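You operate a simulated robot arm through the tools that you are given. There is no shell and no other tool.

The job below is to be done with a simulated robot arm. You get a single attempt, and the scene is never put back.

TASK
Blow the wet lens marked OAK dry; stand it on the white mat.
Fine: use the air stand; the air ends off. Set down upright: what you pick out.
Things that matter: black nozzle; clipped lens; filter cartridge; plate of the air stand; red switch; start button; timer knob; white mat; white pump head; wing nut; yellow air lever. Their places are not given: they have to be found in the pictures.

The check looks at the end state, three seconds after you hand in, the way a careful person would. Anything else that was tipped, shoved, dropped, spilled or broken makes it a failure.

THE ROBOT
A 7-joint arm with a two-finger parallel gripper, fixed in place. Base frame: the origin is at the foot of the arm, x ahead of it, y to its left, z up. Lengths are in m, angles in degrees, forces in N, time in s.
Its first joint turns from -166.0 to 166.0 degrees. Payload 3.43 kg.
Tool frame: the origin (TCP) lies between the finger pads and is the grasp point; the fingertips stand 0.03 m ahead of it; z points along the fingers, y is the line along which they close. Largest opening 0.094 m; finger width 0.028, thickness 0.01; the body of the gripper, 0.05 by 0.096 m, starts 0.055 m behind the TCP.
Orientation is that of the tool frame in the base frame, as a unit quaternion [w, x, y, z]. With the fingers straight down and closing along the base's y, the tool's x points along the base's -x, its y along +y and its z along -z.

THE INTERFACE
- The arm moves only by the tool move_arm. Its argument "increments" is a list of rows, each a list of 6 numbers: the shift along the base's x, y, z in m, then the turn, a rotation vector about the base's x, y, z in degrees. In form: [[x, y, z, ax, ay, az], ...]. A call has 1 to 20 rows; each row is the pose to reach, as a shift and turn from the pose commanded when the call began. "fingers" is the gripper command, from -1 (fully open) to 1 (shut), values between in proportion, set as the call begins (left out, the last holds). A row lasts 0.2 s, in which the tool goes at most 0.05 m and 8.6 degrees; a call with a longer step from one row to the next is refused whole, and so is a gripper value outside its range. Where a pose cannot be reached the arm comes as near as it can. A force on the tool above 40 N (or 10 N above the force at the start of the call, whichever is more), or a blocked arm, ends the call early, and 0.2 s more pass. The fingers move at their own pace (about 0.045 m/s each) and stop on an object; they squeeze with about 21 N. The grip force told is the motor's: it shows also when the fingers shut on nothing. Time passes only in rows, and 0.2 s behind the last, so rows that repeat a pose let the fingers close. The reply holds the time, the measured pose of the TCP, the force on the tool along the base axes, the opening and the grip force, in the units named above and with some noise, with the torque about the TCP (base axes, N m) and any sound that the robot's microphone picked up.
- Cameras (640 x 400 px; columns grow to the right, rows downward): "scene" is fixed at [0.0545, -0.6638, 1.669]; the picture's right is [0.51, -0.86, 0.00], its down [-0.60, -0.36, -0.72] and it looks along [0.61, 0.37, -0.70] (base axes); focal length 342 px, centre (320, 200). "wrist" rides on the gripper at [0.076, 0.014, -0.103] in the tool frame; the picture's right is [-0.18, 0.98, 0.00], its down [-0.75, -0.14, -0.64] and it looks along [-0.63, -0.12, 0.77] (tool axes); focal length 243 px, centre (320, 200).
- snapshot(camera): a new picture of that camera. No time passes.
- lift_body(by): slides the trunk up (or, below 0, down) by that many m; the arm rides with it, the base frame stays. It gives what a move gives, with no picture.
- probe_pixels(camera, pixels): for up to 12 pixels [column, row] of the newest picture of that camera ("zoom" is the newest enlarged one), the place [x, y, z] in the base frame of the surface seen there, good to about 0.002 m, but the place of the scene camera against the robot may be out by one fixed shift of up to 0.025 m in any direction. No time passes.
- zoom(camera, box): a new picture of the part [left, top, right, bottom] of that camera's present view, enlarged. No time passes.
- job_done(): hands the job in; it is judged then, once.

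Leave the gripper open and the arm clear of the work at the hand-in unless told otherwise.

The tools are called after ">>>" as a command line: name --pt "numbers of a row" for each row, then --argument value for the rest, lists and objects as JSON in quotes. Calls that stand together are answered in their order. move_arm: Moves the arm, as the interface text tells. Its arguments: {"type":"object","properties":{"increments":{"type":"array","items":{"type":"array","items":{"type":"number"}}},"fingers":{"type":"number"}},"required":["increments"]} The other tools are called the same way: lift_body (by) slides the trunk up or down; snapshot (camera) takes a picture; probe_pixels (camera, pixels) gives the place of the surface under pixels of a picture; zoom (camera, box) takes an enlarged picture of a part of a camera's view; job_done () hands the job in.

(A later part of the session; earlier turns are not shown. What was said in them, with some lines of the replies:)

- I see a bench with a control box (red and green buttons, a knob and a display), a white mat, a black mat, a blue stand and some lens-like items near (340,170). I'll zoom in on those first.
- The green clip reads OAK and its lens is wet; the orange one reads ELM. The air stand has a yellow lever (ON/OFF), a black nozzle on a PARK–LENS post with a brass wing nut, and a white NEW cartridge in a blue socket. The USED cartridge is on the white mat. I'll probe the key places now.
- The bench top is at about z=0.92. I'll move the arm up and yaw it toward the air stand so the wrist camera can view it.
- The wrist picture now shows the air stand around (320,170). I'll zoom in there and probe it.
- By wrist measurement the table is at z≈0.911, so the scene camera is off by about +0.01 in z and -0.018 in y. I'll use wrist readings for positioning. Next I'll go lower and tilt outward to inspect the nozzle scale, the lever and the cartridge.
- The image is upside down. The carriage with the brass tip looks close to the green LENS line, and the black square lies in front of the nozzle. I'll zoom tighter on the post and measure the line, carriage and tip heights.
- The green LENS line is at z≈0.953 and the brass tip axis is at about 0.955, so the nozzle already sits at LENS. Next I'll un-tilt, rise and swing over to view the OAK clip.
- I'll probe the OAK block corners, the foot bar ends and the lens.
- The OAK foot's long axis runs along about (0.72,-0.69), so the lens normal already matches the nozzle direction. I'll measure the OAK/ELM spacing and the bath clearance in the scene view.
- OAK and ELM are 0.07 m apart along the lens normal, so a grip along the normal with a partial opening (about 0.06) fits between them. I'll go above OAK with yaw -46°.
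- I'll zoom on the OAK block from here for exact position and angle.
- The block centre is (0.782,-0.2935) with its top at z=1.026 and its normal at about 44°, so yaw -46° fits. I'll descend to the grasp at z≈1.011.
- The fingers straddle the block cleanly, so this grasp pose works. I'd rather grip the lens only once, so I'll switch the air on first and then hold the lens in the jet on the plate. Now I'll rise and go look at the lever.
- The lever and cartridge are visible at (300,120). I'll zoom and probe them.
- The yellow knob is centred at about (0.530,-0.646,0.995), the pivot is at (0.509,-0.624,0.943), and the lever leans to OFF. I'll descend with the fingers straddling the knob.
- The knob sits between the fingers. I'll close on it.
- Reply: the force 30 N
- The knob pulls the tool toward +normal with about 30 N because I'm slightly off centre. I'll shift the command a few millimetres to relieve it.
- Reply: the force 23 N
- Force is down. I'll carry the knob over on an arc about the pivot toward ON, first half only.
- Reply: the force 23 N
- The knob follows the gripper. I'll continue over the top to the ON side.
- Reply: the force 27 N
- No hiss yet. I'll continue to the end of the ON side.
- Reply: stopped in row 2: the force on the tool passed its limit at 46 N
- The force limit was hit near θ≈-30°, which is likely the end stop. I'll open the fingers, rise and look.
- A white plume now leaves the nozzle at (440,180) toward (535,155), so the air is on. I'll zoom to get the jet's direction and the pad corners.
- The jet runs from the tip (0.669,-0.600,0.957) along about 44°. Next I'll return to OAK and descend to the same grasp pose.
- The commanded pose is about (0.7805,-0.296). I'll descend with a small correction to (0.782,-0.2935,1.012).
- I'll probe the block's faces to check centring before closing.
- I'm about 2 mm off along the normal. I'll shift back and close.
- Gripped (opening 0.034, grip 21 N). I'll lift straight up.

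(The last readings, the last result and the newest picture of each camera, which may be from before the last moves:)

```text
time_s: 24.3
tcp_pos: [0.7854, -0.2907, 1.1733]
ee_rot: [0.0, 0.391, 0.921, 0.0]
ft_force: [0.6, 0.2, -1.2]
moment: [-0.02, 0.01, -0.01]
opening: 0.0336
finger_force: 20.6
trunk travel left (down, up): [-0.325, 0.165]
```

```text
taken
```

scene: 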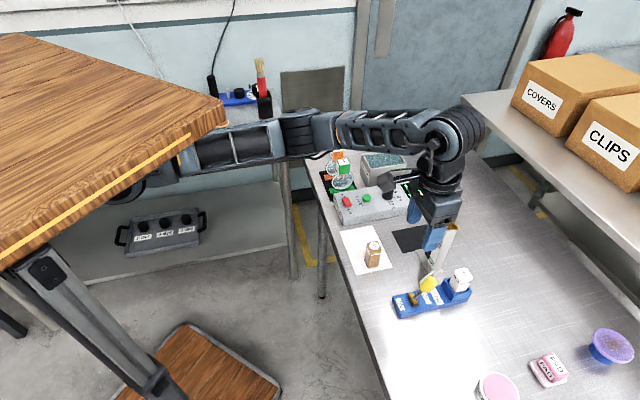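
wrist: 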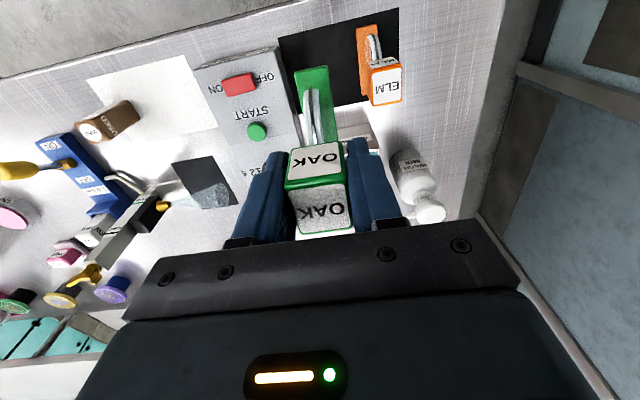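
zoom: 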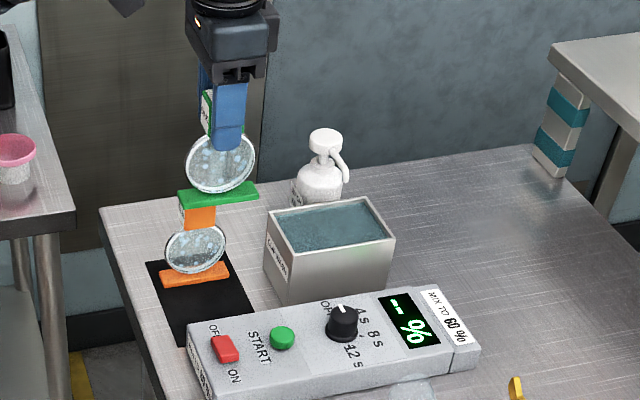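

OAK is held upright and ELM is undisturbed. I'll move over the black plate in front of the nozzle at height.

>>> move_arm --pt "-0.011 -0.039 0 0 0 0" --pt "-0.022 -0.078 0 0 0 0" --pt "-0.033 -0.117 0 0 0 0" --pt "-0.045 -0.156 0 0 0 0" --pt "-0.056 -0.195 0 0 0 0" --pt "-0.067 -0.234 0 0 0 0" --pt "-0.075 -0.26 0 0 0 0" --pt "-0.0785 -0.2735 0 0 0 0" --pt "-0.0785 -0.2735 0 0 0 0"

>>> snapshot --camera "scene"

>>> zoom --camera "scene" --box '[360, 150, 500, 300]'

>>> snapshot --camera "wrist"

```text
time_s: 26.3
tcp_pos: [0.7015, -0.5693, 1.1733]
ee_rot: [0.0, 0.391, 0.92, -0.001]
ft_force: [0.0, 0.4, -0.3]
moment: [-0.02, -0.01, 0.01]
opening: 0.0336
finger_force: 20.9
trunk travel left (down, up): [-0.325, 0.165]
```

```text
taken
```

scene: 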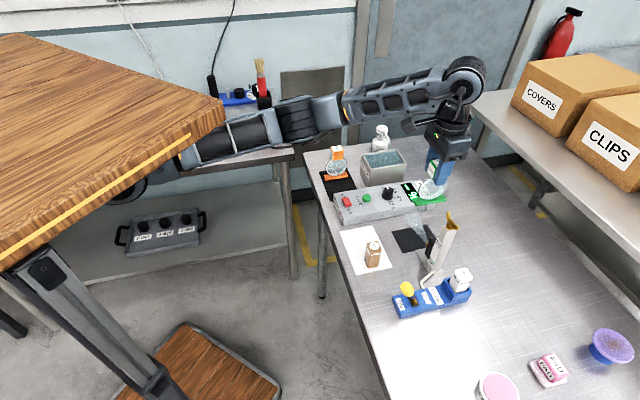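

```text
2.67 times, centred on (430, 225) of scene
```

zoom: 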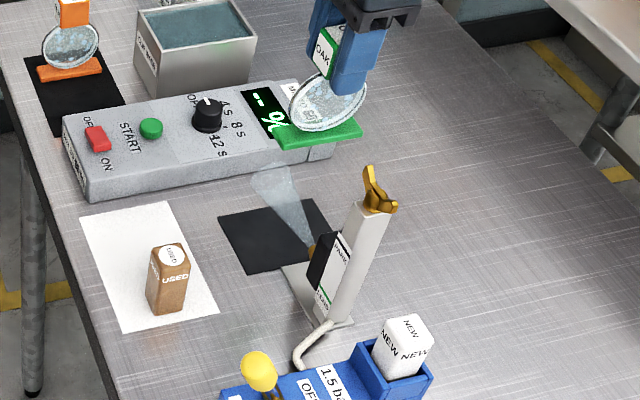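

```text
taken
```

wrist: 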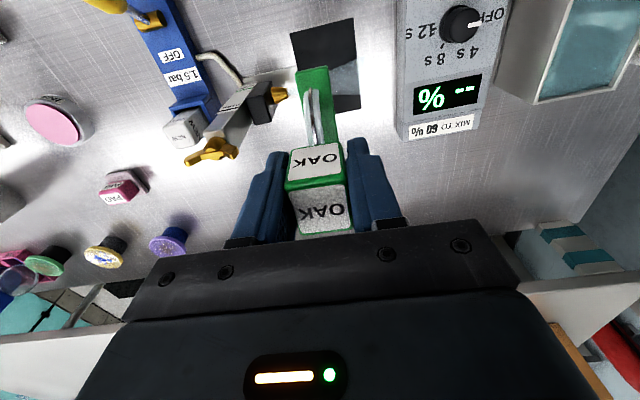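

The clearance to post and wing nut looks fine. I'll lower the lens into the jet, with the foot just above the plate.

>>> move_arm --pt "0.001 0.001 -0.03 0 0 0" --pt "0.002 0.002 -0.06 0 0 0" --pt "0.002 0.002 -0.09 0 0 0" --pt "0.002 0.002 -0.12 0 0 0" --pt "0.002 0.002 -0.145 0 0 0" --pt "0.002 0.002 -0.157 0 0 0"

>>> zoom --camera "scene" --box '[370, 170, 490, 290]'

>>> snapshot --camera "wrist"

```text
time_s: 27.7
tcp_pos: [0.7046, -0.5627, 1.0155]
ee_rot: [0.0, 0.391, 0.921, 0.0]
ft_force: [-0.4, 0.3, -0.2]
moment: [-0.01, -0.06, -0.01]
opening: 0.0336
finger_force: 20.9
trunk travel left (down, up): [-0.325, 0.165]
```

```text
3.33 times, centred on (430, 230) of scene
```

zoom: 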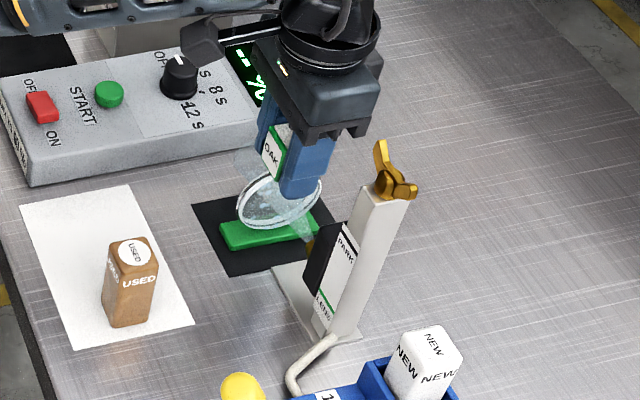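

```text
taken
```

wrist: 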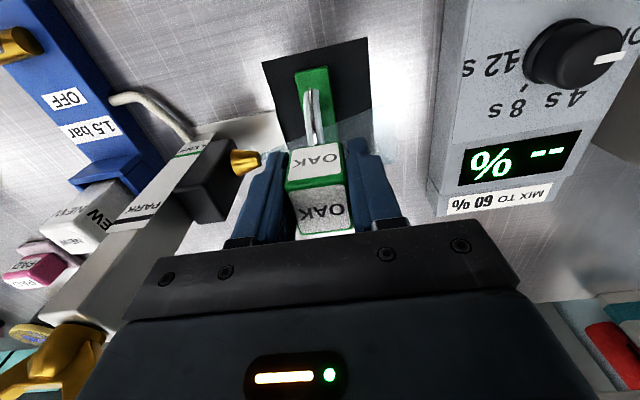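

The lens is in the plume. I'll hold for a few seconds and watch the droplets.

>>> move_arm --pt "0 0 0 0 0 0" --pt "0 0 0 0 0 0" --pt "0 0 0 0 0 0" --pt "0 0 0 0 0 0" --pt "0 0 0 0 0 0" --pt "0 0 0 0 0 0" --pt "0 0 0 0 0 0" --pt "0 0 0 0 0 0" --pt "0 0 0 0 0 0" --pt "0 0 0 0 0 0"

>>> zoom --camera "scene" --box '[405, 210, 445, 250]'

```text
time_s: 29.9
tcp_pos: [0.7053, -0.5636, 1.0154]
ee_rot: [0.0, 0.391, 0.92, -0.001]
ft_force: [-0.6, -0.3, -1.1]
moment: [-0.01, 0.0, -0.04]
opening: 0.0339
finger_force: 21.0
trunk travel left (down, up): [-0.325, 0.165]
```

```text
10.00 times, centred on (425, 230) of scene
```

zoom: 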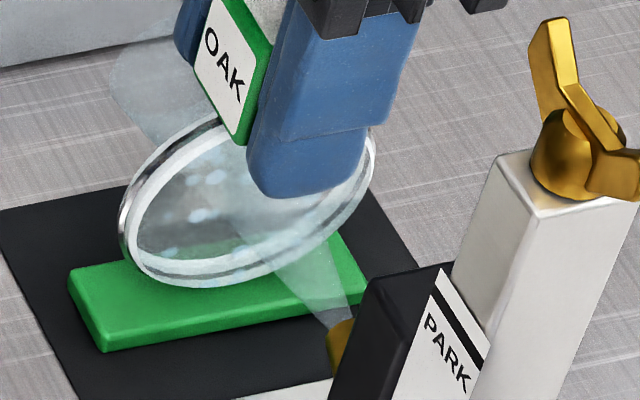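

Droplets are getting fewer and the jet axis passes through the lens centre. I'll keep holding.

>>> move_arm --pt "0 0 0 0 0 0" --pt "0 0 0 0 0 0" --pt "0 0 0 0 0 0" --pt "0 0 0 0 0 0" --pt "0 0 0 0 0 0" --pt "0 0 0 0 0 0" --pt "0 0 0 0 0 0" --pt "0 0 0 0 0 0" --pt "0 0 0 0 0 0" --pt "0 0 0 0 0 0" --pt "0 0 0 0 0 0" --pt "0 0 0 0 0 0" --pt "0 0 0 0 0 0" --pt "0 0 0 0 0 0" --pt "0 0 0 0 0 0"

>>> zoom --camera "scene" --box '[405, 210, 445, 250]'

```text
time_s: 33.1
tcp_pos: [0.706, -0.5635, 1.0139]
ee_rot: [0.0, 0.391, 0.92, -0.001]
ft_force: [-0.7, 0.0, -0.9]
moment: [0.02, 0.0, 0.0]
opening: 0.0338
finger_force: 21.2
trunk travel left (down, up): [-0.325, 0.165]
```

```text
10.00 times, centred on (425, 230) of scene
```

zoom: 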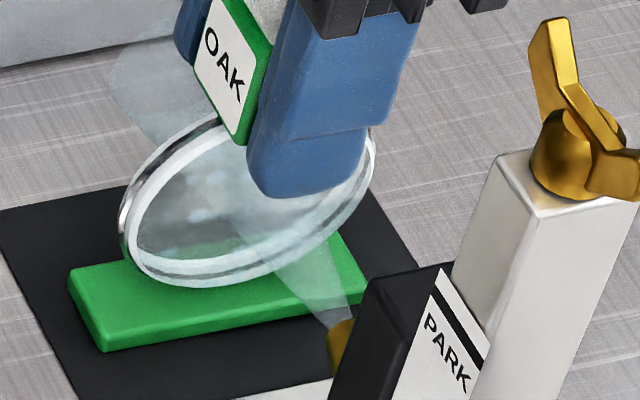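

Nearly all the droplets are gone. I'll hold longer and then check for residue.

>>> move_arm --pt "0 0 0 0 0 0" --pt "0 0 0 0 0 0" --pt "0 0 0 0 0 0" --pt "0 0 0 0 0 0" --pt "0 0 0 0 0 0" --pt "0 0 0 0 0 0" --pt "0 0 0 0 0 0" --pt "0 0 0 0 0 0" --pt "0 0 0 0 0 0" --pt "0 0 0 0 0 0" --pt "0 0 0 0 0 0" --pt "0 0 0 0 0 0" --pt "0 0 0 0 0 0" --pt "0 0 0 0 0 0" --pt "0 0 0 0 0 0" --pt "0 0 0 0 0 0" --pt "0 0 0 0 0 0" --pt "0 0 0 0 0 0" --pt "0 0 0 0 0 0" --pt "0 0 0 0 0 0"

>>> zoom --camera "scene" --box '[405, 210, 445, 250]'

```text
time_s: 37.3
tcp_pos: [0.7062, -0.5619, 1.0152]
ee_rot: [0.0, 0.391, 0.92, 0.0]
ft_force: [0.8, 0.2, 0.0]
moment: [0.0, 0.02, 0.0]
opening: 0.0338
finger_force: 20.4
trunk travel left (down, up): [-0.325, 0.165]
```

```text
10.00 times, centred on (425, 230) of scene
```

zoom: 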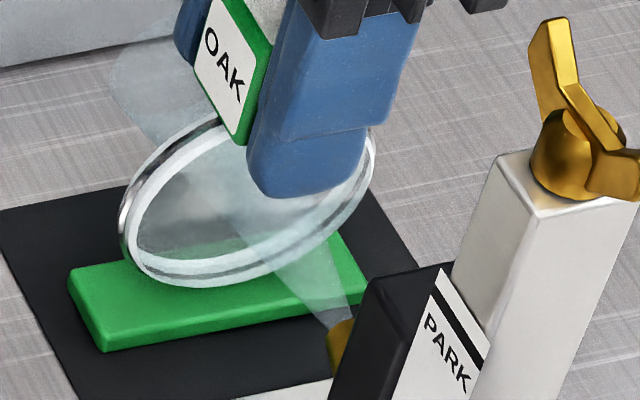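

The lens looks dry. I'll lift it out of the jet and inspect it over the mat.

>>> move_arm --pt "0 0 0.03 0 0 0" --pt "0 0 0.07 0 0 0" --pt "0 0 0.11 0 0 0" --pt "0 0 0.14 0 0 0" --pt "-0.02 0.035 0.14 0 0 0" --pt "-0.04 0.07 0.14 0 0 0" --pt "-0.055 0.1 0.14 0 0 0" --pt "-0.07 0.13 0.14 0 0 0" --pt "-0.07 0.13 0.14 0 0 0"

>>> snapshot --camera "wrist"

>>> snapshot --camera "scene"

>>> zoom --camera "scene" --box '[330, 150, 430, 280]'

```text
time_s: 39.3
tcp_pos: [0.6344, -0.4348, 1.1529]
ee_rot: [0.0, 0.391, 0.92, 0.0]
ft_force: [0.0, 0.2, -0.9]
moment: [0.0, -0.01, -0.02]
opening: 0.0337
finger_force: 21.4
trunk travel left (down, up): [-0.325, 0.165]
```

```text
taken
```

wrist: 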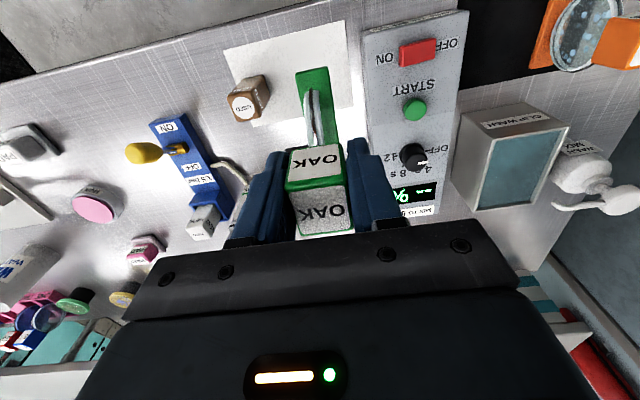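

```text
taken
```

scene: 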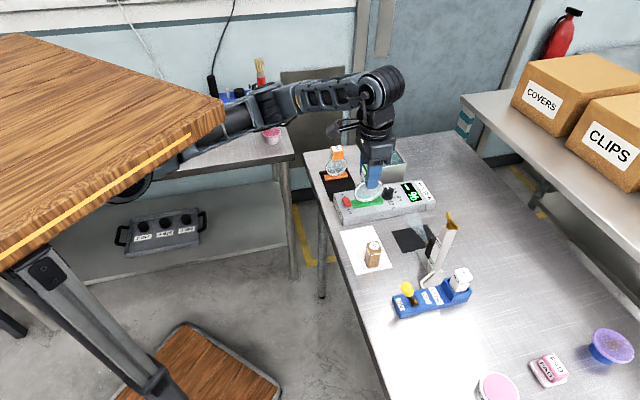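

```text
3.08 times, centred on (380, 215) of scene
```

zoom: 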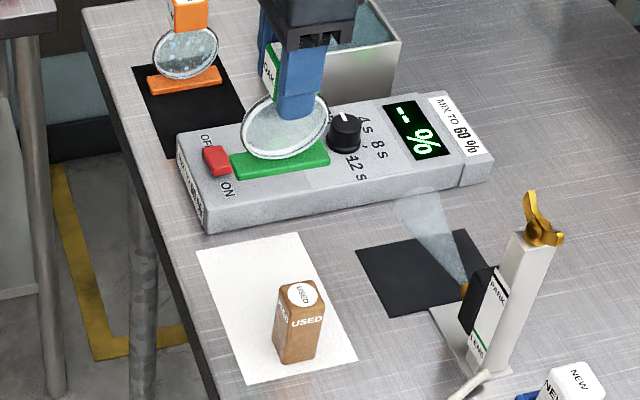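

Out of the jet, the lens shows no droplets. I'll zoom to confirm and probe the mat corners.

>>> zoom --camera "scene" --box '[348, 165, 392, 215]'

>>> probe_pixels --camera "wrist" --pixels '[[225, 52], [343, 22], [247, 130], [353, 107], [285, 36], [238, 92], [300, 118], [348, 65], [248, 102], [362, 100], [365, 45], [265, 78]]'

>>> zoom --camera "wrist" --box '[210, 10, 380, 150]'

```text
8.00 times, centred on (370, 190) of scene
```

zoom: 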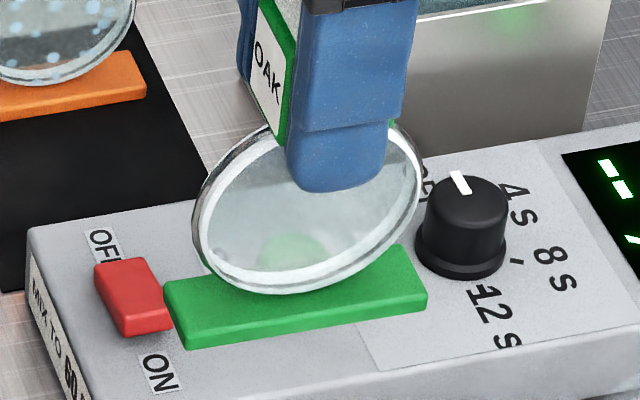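

```text
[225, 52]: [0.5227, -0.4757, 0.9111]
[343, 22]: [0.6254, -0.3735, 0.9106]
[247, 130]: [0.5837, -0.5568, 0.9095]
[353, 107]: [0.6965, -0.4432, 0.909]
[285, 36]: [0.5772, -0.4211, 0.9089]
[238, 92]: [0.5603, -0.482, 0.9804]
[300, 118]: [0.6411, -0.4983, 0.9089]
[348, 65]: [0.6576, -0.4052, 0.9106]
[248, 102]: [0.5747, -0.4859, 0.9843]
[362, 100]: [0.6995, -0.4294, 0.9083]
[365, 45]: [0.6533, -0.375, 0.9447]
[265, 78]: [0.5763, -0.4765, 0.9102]
```

```text
2.86 times, centred on (295, 80) of wrist
```

zoom: 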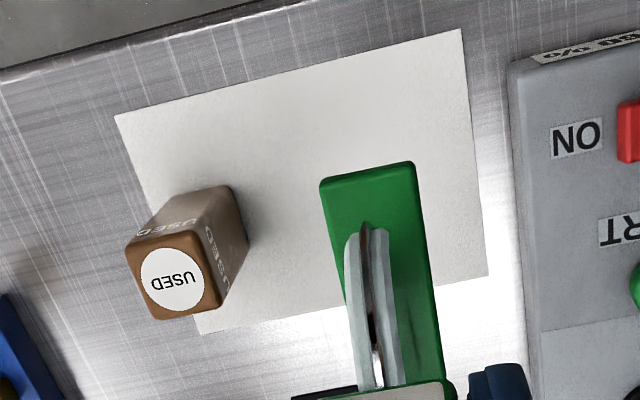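

The lens is dry and clear. The free part of the mat is centred at about (0.632,-0.437). I'll descend until the foot meets the mat.

>>> move_arm --pt "-0.0015 -0.0015 -0.03 0 0 0" --pt "-0.0015 -0.0015 -0.06 0 0 0" --pt "-0.0015 -0.0015 -0.09 0 0 0" --pt "-0.0015 -0.0015 -0.115 0 0 0" --pt "-0.0015 -0.0015 -0.13 0 0 0" --pt "-0.0015 -0.0015 -0.1365 0 0 0"

>>> move_arm --pt "0 0 -0.001 0 0 0" --pt "0 0 -0.002 0 0 0" --pt "0 0 -0.003 0 0 0"

>>> snapshot --camera "wrist"

>>> zoom --camera "scene" --box '[330, 180, 420, 280]'

```text
time_s: 40.7
tcp_pos: [0.6344, -0.4362, 1.0183]
ee_rot: [-0.001, 0.391, 0.92, 0.001]
ft_force: [-0.3, 0.5, -1.4]
moment: [0.01, 0.01, -0.01]
opening: 0.0338
finger_force: 21.0
trunk travel left (down, up): [-0.325, 0.165]
```

```text
time_s: 41.5
tcp_pos: [0.6333, -0.437, 1.0157]
ee_rot: [0.0, 0.39, 0.921, 0.0]
ft_force: [0.0, -0.2, -1.2]
moment: [0.01, 0.0, 0.01]
opening: 0.0337
finger_force: 20.5
trunk travel left (down, up): [-0.325, 0.165]
```

```text
taken
```

wrist: 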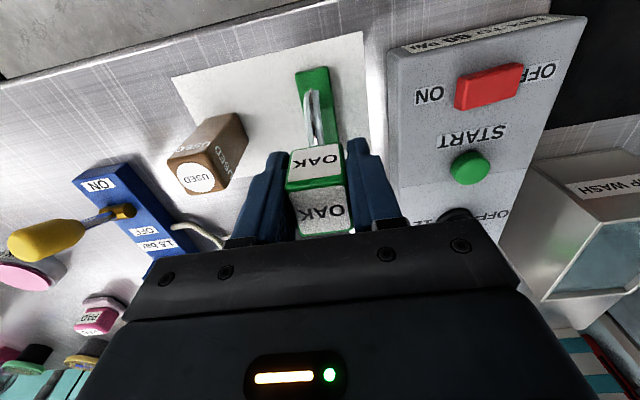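

```text
4.00 times, centred on (375, 230) of scene
```

zoom: 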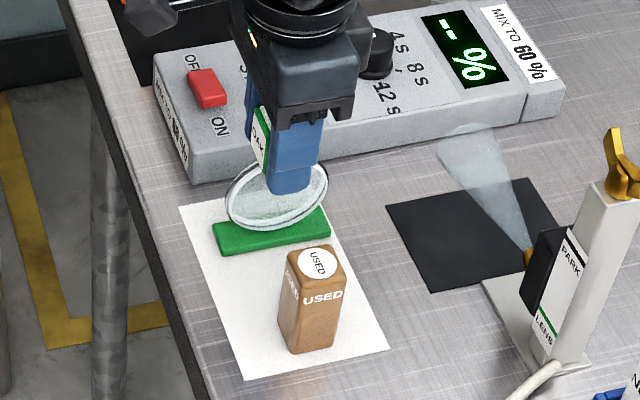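

Before releasing I'll check the margin of the foot against the mat's edges.

>>> probe_pixels --camera "wrist" --pixels '[[297, 74], [327, 69], [312, 72], [308, 46], [320, 43], [346, 135], [380, 135], [362, 33], [386, 133], [173, 78]]'

>>> probe_pixels --camera "scene" --pixels '[[385, 257], [392, 265], [372, 230], [386, 247], [429, 245], [345, 230], [355, 237], [383, 243], [454, 269]]'

```text
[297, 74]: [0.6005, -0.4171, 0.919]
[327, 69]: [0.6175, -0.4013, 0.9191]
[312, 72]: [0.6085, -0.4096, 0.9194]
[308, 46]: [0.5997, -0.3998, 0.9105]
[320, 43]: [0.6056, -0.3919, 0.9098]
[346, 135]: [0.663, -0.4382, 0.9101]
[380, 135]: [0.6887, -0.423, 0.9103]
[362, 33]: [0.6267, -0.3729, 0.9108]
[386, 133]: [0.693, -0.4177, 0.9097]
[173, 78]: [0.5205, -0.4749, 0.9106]
```

```text
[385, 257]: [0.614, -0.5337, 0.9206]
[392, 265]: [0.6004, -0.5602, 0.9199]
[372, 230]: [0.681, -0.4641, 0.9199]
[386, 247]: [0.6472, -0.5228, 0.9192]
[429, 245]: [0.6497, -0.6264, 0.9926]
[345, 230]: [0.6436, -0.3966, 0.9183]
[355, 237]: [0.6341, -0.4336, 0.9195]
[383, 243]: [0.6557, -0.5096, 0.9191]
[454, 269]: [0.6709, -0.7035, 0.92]
```

The margins are about 14 mm at each end and the foot is about 2.7 mm above the mat. I'll lower gently.

>>> move_arm --pt "0 0 -0.001 0 0 0" --pt "0 0 -0.002 0 0 0" --pt "0 0 -0.0025 0 0 0"

```text
time_s: 42.3
tcp_pos: [0.6331, -0.4366, 1.013]
ee_rot: [-0.001, 0.391, 0.92, 0.0]
ft_force: [-0.1, -0.5, 1.2]
moment: [0.0, 0.04, 0.02]
opening: 0.034
finger_force: 21.0
trunk travel left (down, up): [-0.325, 0.165]
```

>>> move_arm --pt "0 0 -0.0005 0 0 0" --pt "0 0 -0.001 0 0 0"

>>> snapshot --camera "wrist"

>>> probe_pixels --camera "wrist" --pixels '[[297, 74], [327, 69], [312, 72]]'

```text
time_s: 42.9
tcp_pos: [0.6339, -0.4375, 1.012]
ee_rot: [0.001, 0.391, 0.92, 0.0]
ft_force: [-1.3, 1.2, 14.2]
moment: [0.26, 0.32, -0.03]
opening: 0.0336
finger_force: 21.1
trunk travel left (down, up): [-0.325, 0.165]
```

```text
taken
```

wrist: 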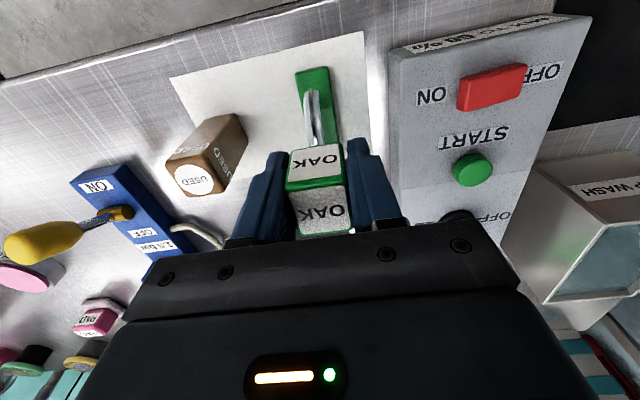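

```text
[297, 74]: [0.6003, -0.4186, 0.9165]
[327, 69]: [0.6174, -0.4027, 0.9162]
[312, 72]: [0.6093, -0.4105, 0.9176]
```

Contact shows at 14 N, so the foot is on the mat. I'll ease up 0.7 mm and open the fingers.

>>> move_arm --pt "0 0 0.0007 0 0 0" --pt "0 0 0.0007 0 0 0"

>>> move_arm --pt "0 0 0 0 0 0" --pt "0 0 0 0 0 0" --pt "0 0 0 0 0 0" --fingers -0.28

>>> move_arm --pt "0 0 0.02 0 0 0" --pt "0 0 0.05 0 0 0" --pt "0 0 0.09 0 0 0" --pt "0 0 0.13 0 0 0" --pt "0 0 0.16 0 0 0"

>>> snapshot --camera "wrist"

>>> zoom --camera "scene" --box '[330, 160, 430, 280]'

```text
time_s: 43.5
tcp_pos: [0.6336, -0.4374, 1.013]
ee_rot: [0.001, 0.391, 0.92, 0.0]
ft_force: [-0.3, -0.7, 10.6]
moment: [-0.05, -0.06, 0.0]
opening: 0.0339
finger_force: 20.8
trunk travel left (down, up): [-0.325, 0.165]
```

```text
time_s: 44.3
tcp_pos: [0.6338, -0.4367, 1.0129]
ee_rot: [0.0, 0.391, 0.92, 0.0]
ft_force: [-0.1, -0.8, 0.9]
moment: [-0.05, 0.02, -0.04]
opening: 0.0602
finger_force: 0.0
trunk travel left (down, up): [-0.325, 0.165]
```

```text
time_s: 45.5
tcp_pos: [0.6312, -0.4385, 1.1709]
ee_rot: [0.0, 0.392, 0.92, 0.0]
ft_force: [-0.3, 0.0, 0.5]
moment: [0.02, 0.0, -0.04]
opening: 0.0603
finger_force: 0.0
trunk travel left (down, up): [-0.325, 0.165]
```

```text
taken
```

wrist: 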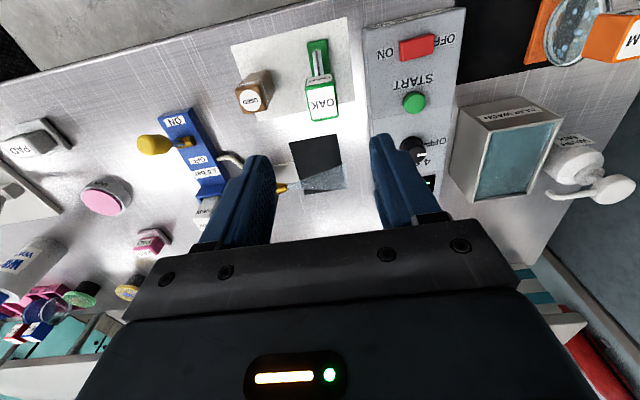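

```text
3.33 times, centred on (380, 220) of scene
```

zoom: 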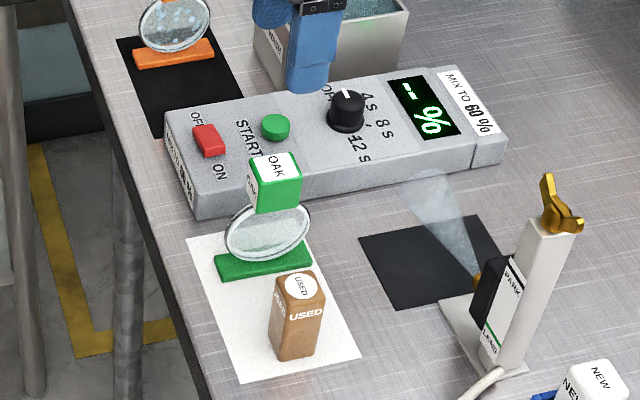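

OAK stands upright on the mat. Next I'll go above the lever to switch the air off.

>>> move_arm --pt "-0.028 -0.033 0 0 0 0" --pt "-0.056 -0.066 0 0 0 0" --pt "-0.084 -0.099 0 0 0 0" --pt "-0.112 -0.132 0 0 0 0" --pt "-0.14 -0.16 0 0 0 0" --pt "-0.143 -0.164 -0.03 0 0 0" --pt "-0.143 -0.164 -0.05 0 0 0"

>>> snapshot --camera "wrist"

>>> zoom --camera "scene" --box '[380, 220, 480, 330]'

```text
time_s: 47.1
tcp_pos: [0.491, -0.5987, 1.1214]
ee_rot: [0.0, 0.391, 0.92, 0.0]
ft_force: [-0.2, 0.2, 0.1]
moment: [0.01, -0.01, 0.02]
opening: 0.0603
finger_force: 0.1
trunk travel left (down, up): [-0.325, 0.165]
```

```text
taken
```

wrist: 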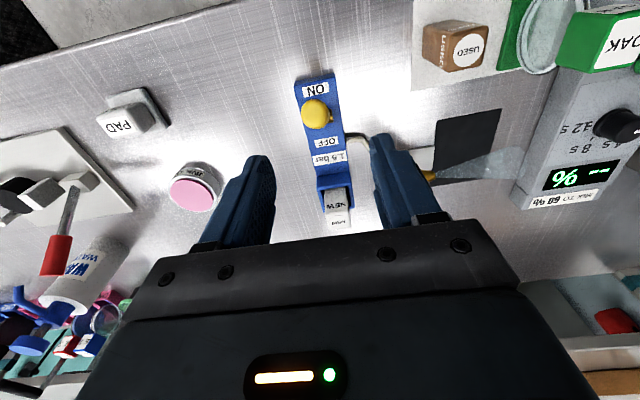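

```text
3.64 times, centred on (430, 275) of scene
```

zoom: 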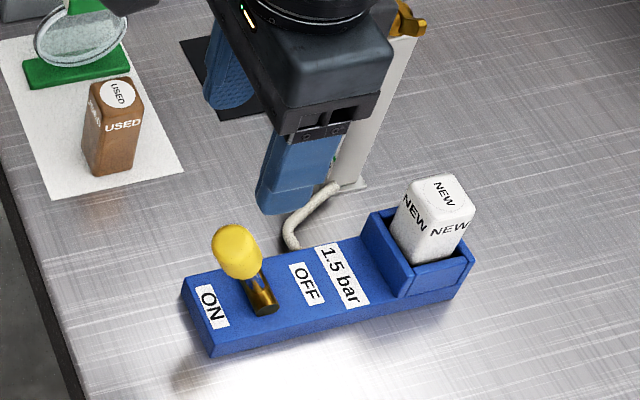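

I'll probe the knob in its ON position.

>>> probe_pixels --camera "wrist" --pixels '[[316, 104], [316, 114], [303, 113], [329, 114], [317, 126], [330, 125]]'

```text
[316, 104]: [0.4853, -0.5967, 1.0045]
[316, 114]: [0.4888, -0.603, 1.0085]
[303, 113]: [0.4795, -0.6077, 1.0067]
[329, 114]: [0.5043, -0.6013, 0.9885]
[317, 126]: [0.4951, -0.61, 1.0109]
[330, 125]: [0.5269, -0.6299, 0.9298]
```

The knob centre is about (0.492,-0.606,0.997). I'll descend to straddle it and close.

>>> move_arm --pt "0.001 -0.007 -0.03 0 0 0" --pt "0.001 -0.007 -0.065 0 0 0" --pt "0.001 -0.007 -0.1 0 0 0" --pt "0.001 -0.007 -0.1245 0 0 0" --pt "0.001 -0.007 -0.1245 0 0 0"

>>> move_arm --pt "0 0 0 0 0 0" --pt "0 0 0 0 0 0" --pt "0 0 0 0 0 0" --pt "0 0 0 0 0 0" --fingers 1

>>> snapshot --camera "wrist"

```text
time_s: 48.3
tcp_pos: [0.493, -0.6074, 0.9979]
ee_rot: [0.0, 0.39, 0.921, -0.001]
ft_force: [-0.4, 0.1, -0.3]
moment: [-0.01, 0.01, -0.02]
opening: 0.0602
finger_force: 0.1
trunk travel left (down, up): [-0.325, 0.165]
```

```text
time_s: 49.3
tcp_pos: [0.4916, -0.6087, 0.9983]
ee_rot: [0.0, 0.39, 0.921, 0.0]
ft_force: [-3.7, -4.7, -1.0]
moment: [0.22, -0.24, 0.23]
opening: 0.0261
finger_force: 44.7
trunk travel left (down, up): [-0.325, 0.165]
```

```text
taken
```

wrist: 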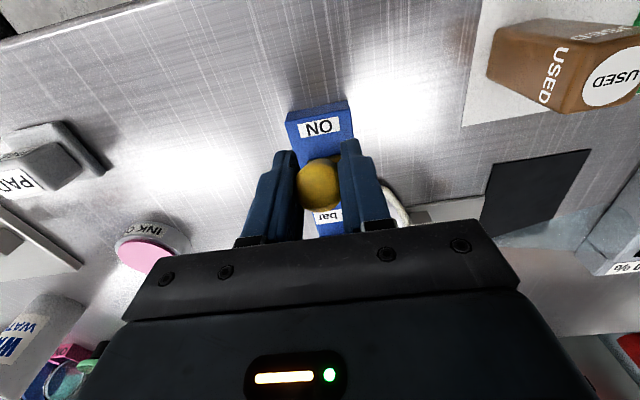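

The knob is gripped. I'll carry it back over the arc to OFF.

>>> move_arm --pt "0.0042 -0.0043 0.002 0 0 0" --pt "0.0083 -0.0085 0.0036 0 0 0" --pt "0.0123 -0.0126 0.0043 0 0 0" --pt "0.0163 -0.0167 0.0047 0 0 0" --pt "0.0203 -0.0207 0.0043 0 0 0" --pt "0.0243 -0.0248 0.0036 0 0 0" --pt "0.0274 -0.028 0.0024 0 0 0" --pt "0.0306 -0.0312 0.0011 0 0 0" --pt "0.0333 -0.034 -0.0006 0 0 0" --pt "0.0359 -0.0367 -0.0023 0 0 0" --pt "0.0384 -0.0393 -0.0044 0 0 0"

>>> snapshot --camera "wrist"

```text
time_s: 51.7
tcp_pos: [0.5318, -0.6472, 0.996]
ee_rot: [0.001, 0.392, 0.92, -0.001]
ft_force: [1.3, 15.1, 29.6]
moment: [0.83, 1.23, 0.06]
opening: 0.026
finger_force: 44.7
trunk travel left (down, up): [-0.325, 0.165]
```

```text
taken
```

wrist: 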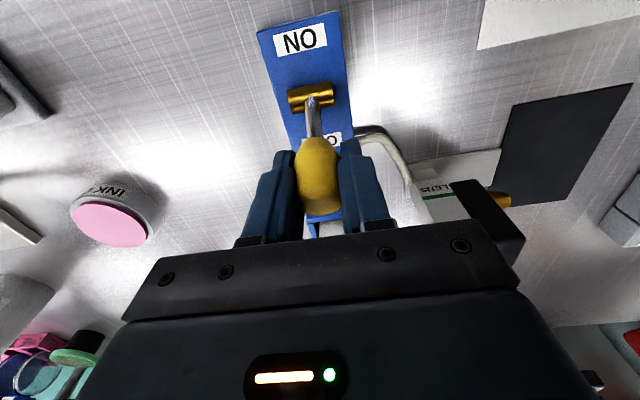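

The plume is gone and the lever is back at OFF. I'll release and rise, then check.

>>> move_arm --pt "0 0 0 0 0 0" --pt "0 0 0 0 0 0" --pt "0 0 0 0 0 0" --fingers -0.28

>>> move_arm --pt "0 0 0.03 0 0 0" --pt "0 0 0.07 0 0 0" --pt "0 0 0.11 0 0 0" --pt "0 0 0.15 0 0 0" --pt "-0.01 0.015 0.19 0 0 0" --pt "-0.02 0.03 0.22 0 0 0" --pt "-0.03 0.06 0.22 0 0 0" --pt "-0.04 0.09 0.22 0 0 0" --pt "-0.05 0.12 0.22 0 0 0" --pt "-0.06 0.15 0.22 0 0 0"

>>> snapshot --camera "wrist"

>>> snapshot --camera "scene"

>>> zoom --camera "scene" --box '[330, 140, 490, 330]'

```text
time_s: 52.5
tcp_pos: [0.5301, -0.6476, 0.9933]
ee_rot: [0.0, 0.391, 0.92, 0.0]
ft_force: [-0.2, 0.3, -0.3]
moment: [-0.03, 0.0, -0.03]
opening: 0.0602
finger_force: 0.0
trunk travel left (down, up): [-0.325, 0.165]
```

```text
time_s: 54.7
tcp_pos: [0.4711, -0.4948, 1.2134]
ee_rot: [0.0, 0.39, 0.921, 0.0]
ft_force: [0.3, 0.2, 0.9]
moment: [0.03, -0.01, 0.02]
opening: 0.0602
finger_force: 0.1
trunk travel left (down, up): [-0.325, 0.165]
```

```text
taken
```

wrist: 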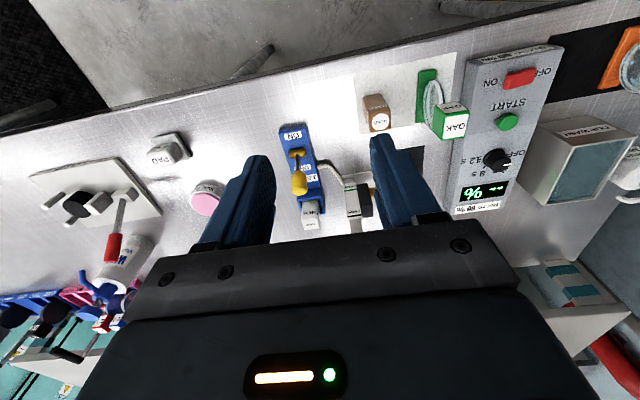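

```text
taken
```

scene: 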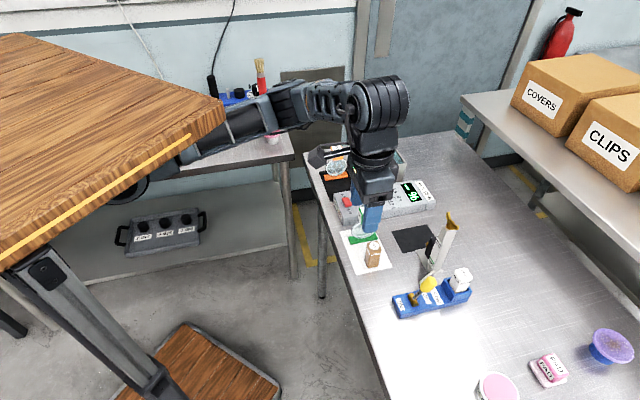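

```text
2.11 times, centred on (410, 235) of scene
```

zoom: 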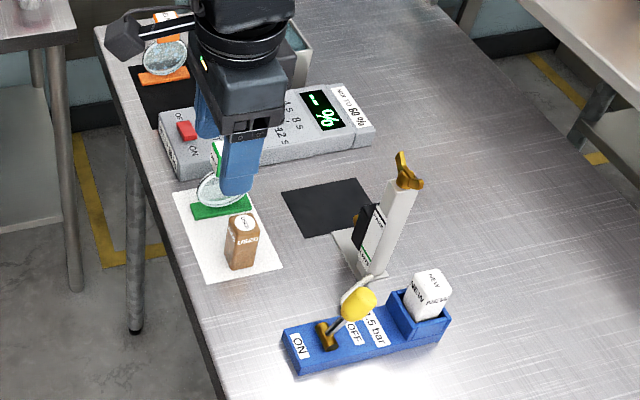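

The air is off, the lever is at OFF and no plume shows. I'll retract toward the start pose with the gripper fully open for a final inspection.

>>> move_arm --pt "-0.02 0.02 0.02 0 0 7" --pt "-0.045 0.04 0.03 0 0 14" --pt "-0.07 0.06 0.03 0 0 21" --pt "-0.095 0.08 0.03 0 0 28" --pt "-0.115 0.1 0.03 0 0 35" --pt "-0.115 0.1 0.03 0 0 40" --fingers -1

>>> snapshot --camera "scene"

>>> zoom --camera "scene" --box '[316, 130, 400, 280]'

>>> zoom --camera "scene" --box '[335, 190, 395, 275]'

```text
time_s: 56.1
tcp_pos: [0.3538, -0.3972, 1.2444]
ee_rot: [0.0, 0.052, 0.999, 0.0]
ft_force: [-0.4, 0.0, 0.6]
moment: [-0.01, 0.0, -0.01]
opening: 0.094
finger_force: 0.0
trunk travel left (down, up): [-0.325, 0.165]
```

```text
taken
```

scene: 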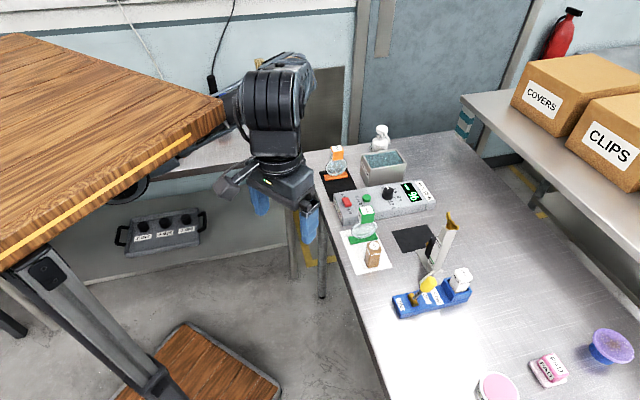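

```text
2.67 times, centred on (358, 205) of scene
```

zoom: 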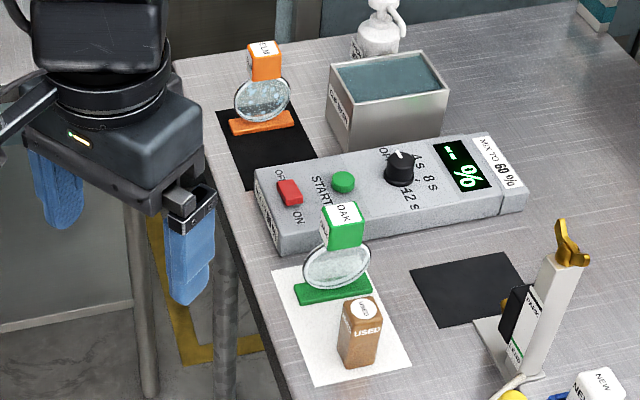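

```text
4.71 times, centred on (365, 232) of scene
```

zoom: 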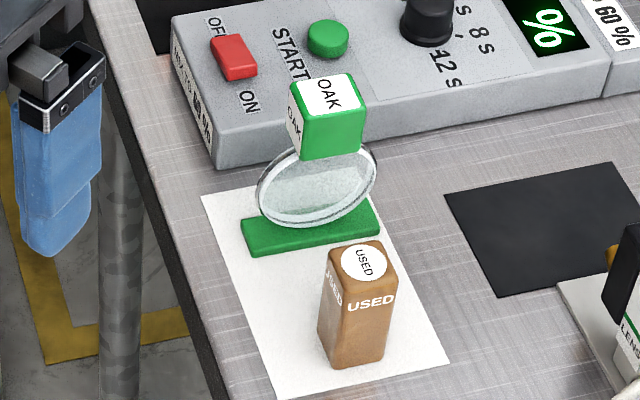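

The lens is dry and upright on the mat. The foot's far end looks close to the mat's right edge, so I'll measure that before handing in.

>>> zoom --camera "scene" --box '[350, 215, 385, 250]'

```text
11.43 times, centred on (368, 232) of scene
```

zoom: 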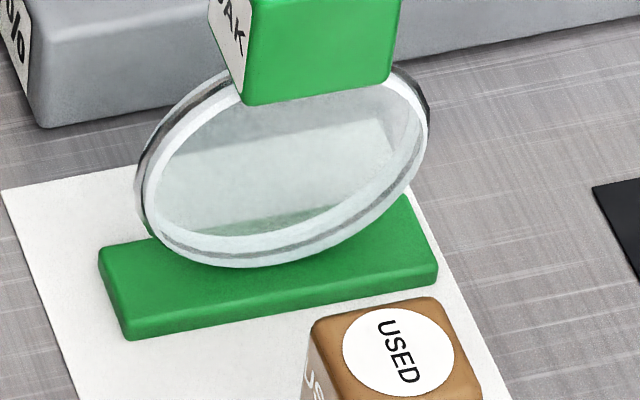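

>>> probe_pixels --camera "zoom" --pixels '[[436, 283], [450, 283], [458, 283], [127, 336], [60, 345], [435, 266], [412, 203], [432, 232], [422, 215], [105, 255], [120, 318]]'

```text
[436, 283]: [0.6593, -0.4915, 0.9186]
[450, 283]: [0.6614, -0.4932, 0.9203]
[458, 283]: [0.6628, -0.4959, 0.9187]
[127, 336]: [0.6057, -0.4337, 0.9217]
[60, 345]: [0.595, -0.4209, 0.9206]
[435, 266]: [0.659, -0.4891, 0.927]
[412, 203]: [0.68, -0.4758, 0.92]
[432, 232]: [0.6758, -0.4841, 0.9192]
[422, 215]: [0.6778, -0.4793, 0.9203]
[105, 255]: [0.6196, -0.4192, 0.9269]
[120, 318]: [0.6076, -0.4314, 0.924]
```

The foot lies wholly on the mat, with about 4 mm at one end and 16 mm at the other. The lens is clear and dry, the lever is OFF with no plume, and ELM, USED, NEW and the bath are untouched. The gripper is open and clear, so I'm handing in.

>>> job_done

```text
The job is handed in.
```

The OAK lens is dry and standing upright on the white mat. The air is off, with the yellow lever back at OFF and no plume at the nozzle. The job is handed in, but no verdict has come back.

- **Drying:** the nozzle was already at the LENS mark. I held the lens in the jet, just above the black plate, for about 10 seconds. No droplets showed on it afterwards.
- **Placement:** the green foot is fully on the mat, but off-centre. It has about 4 mm of mat beyond one end and about 16 mm beyond the other.
- **Everything else:** from the pictures, the ELM lens, both cartridges, the wash bath and its control box look undisturbed. I left the gripper open and the arm clear of the bench.
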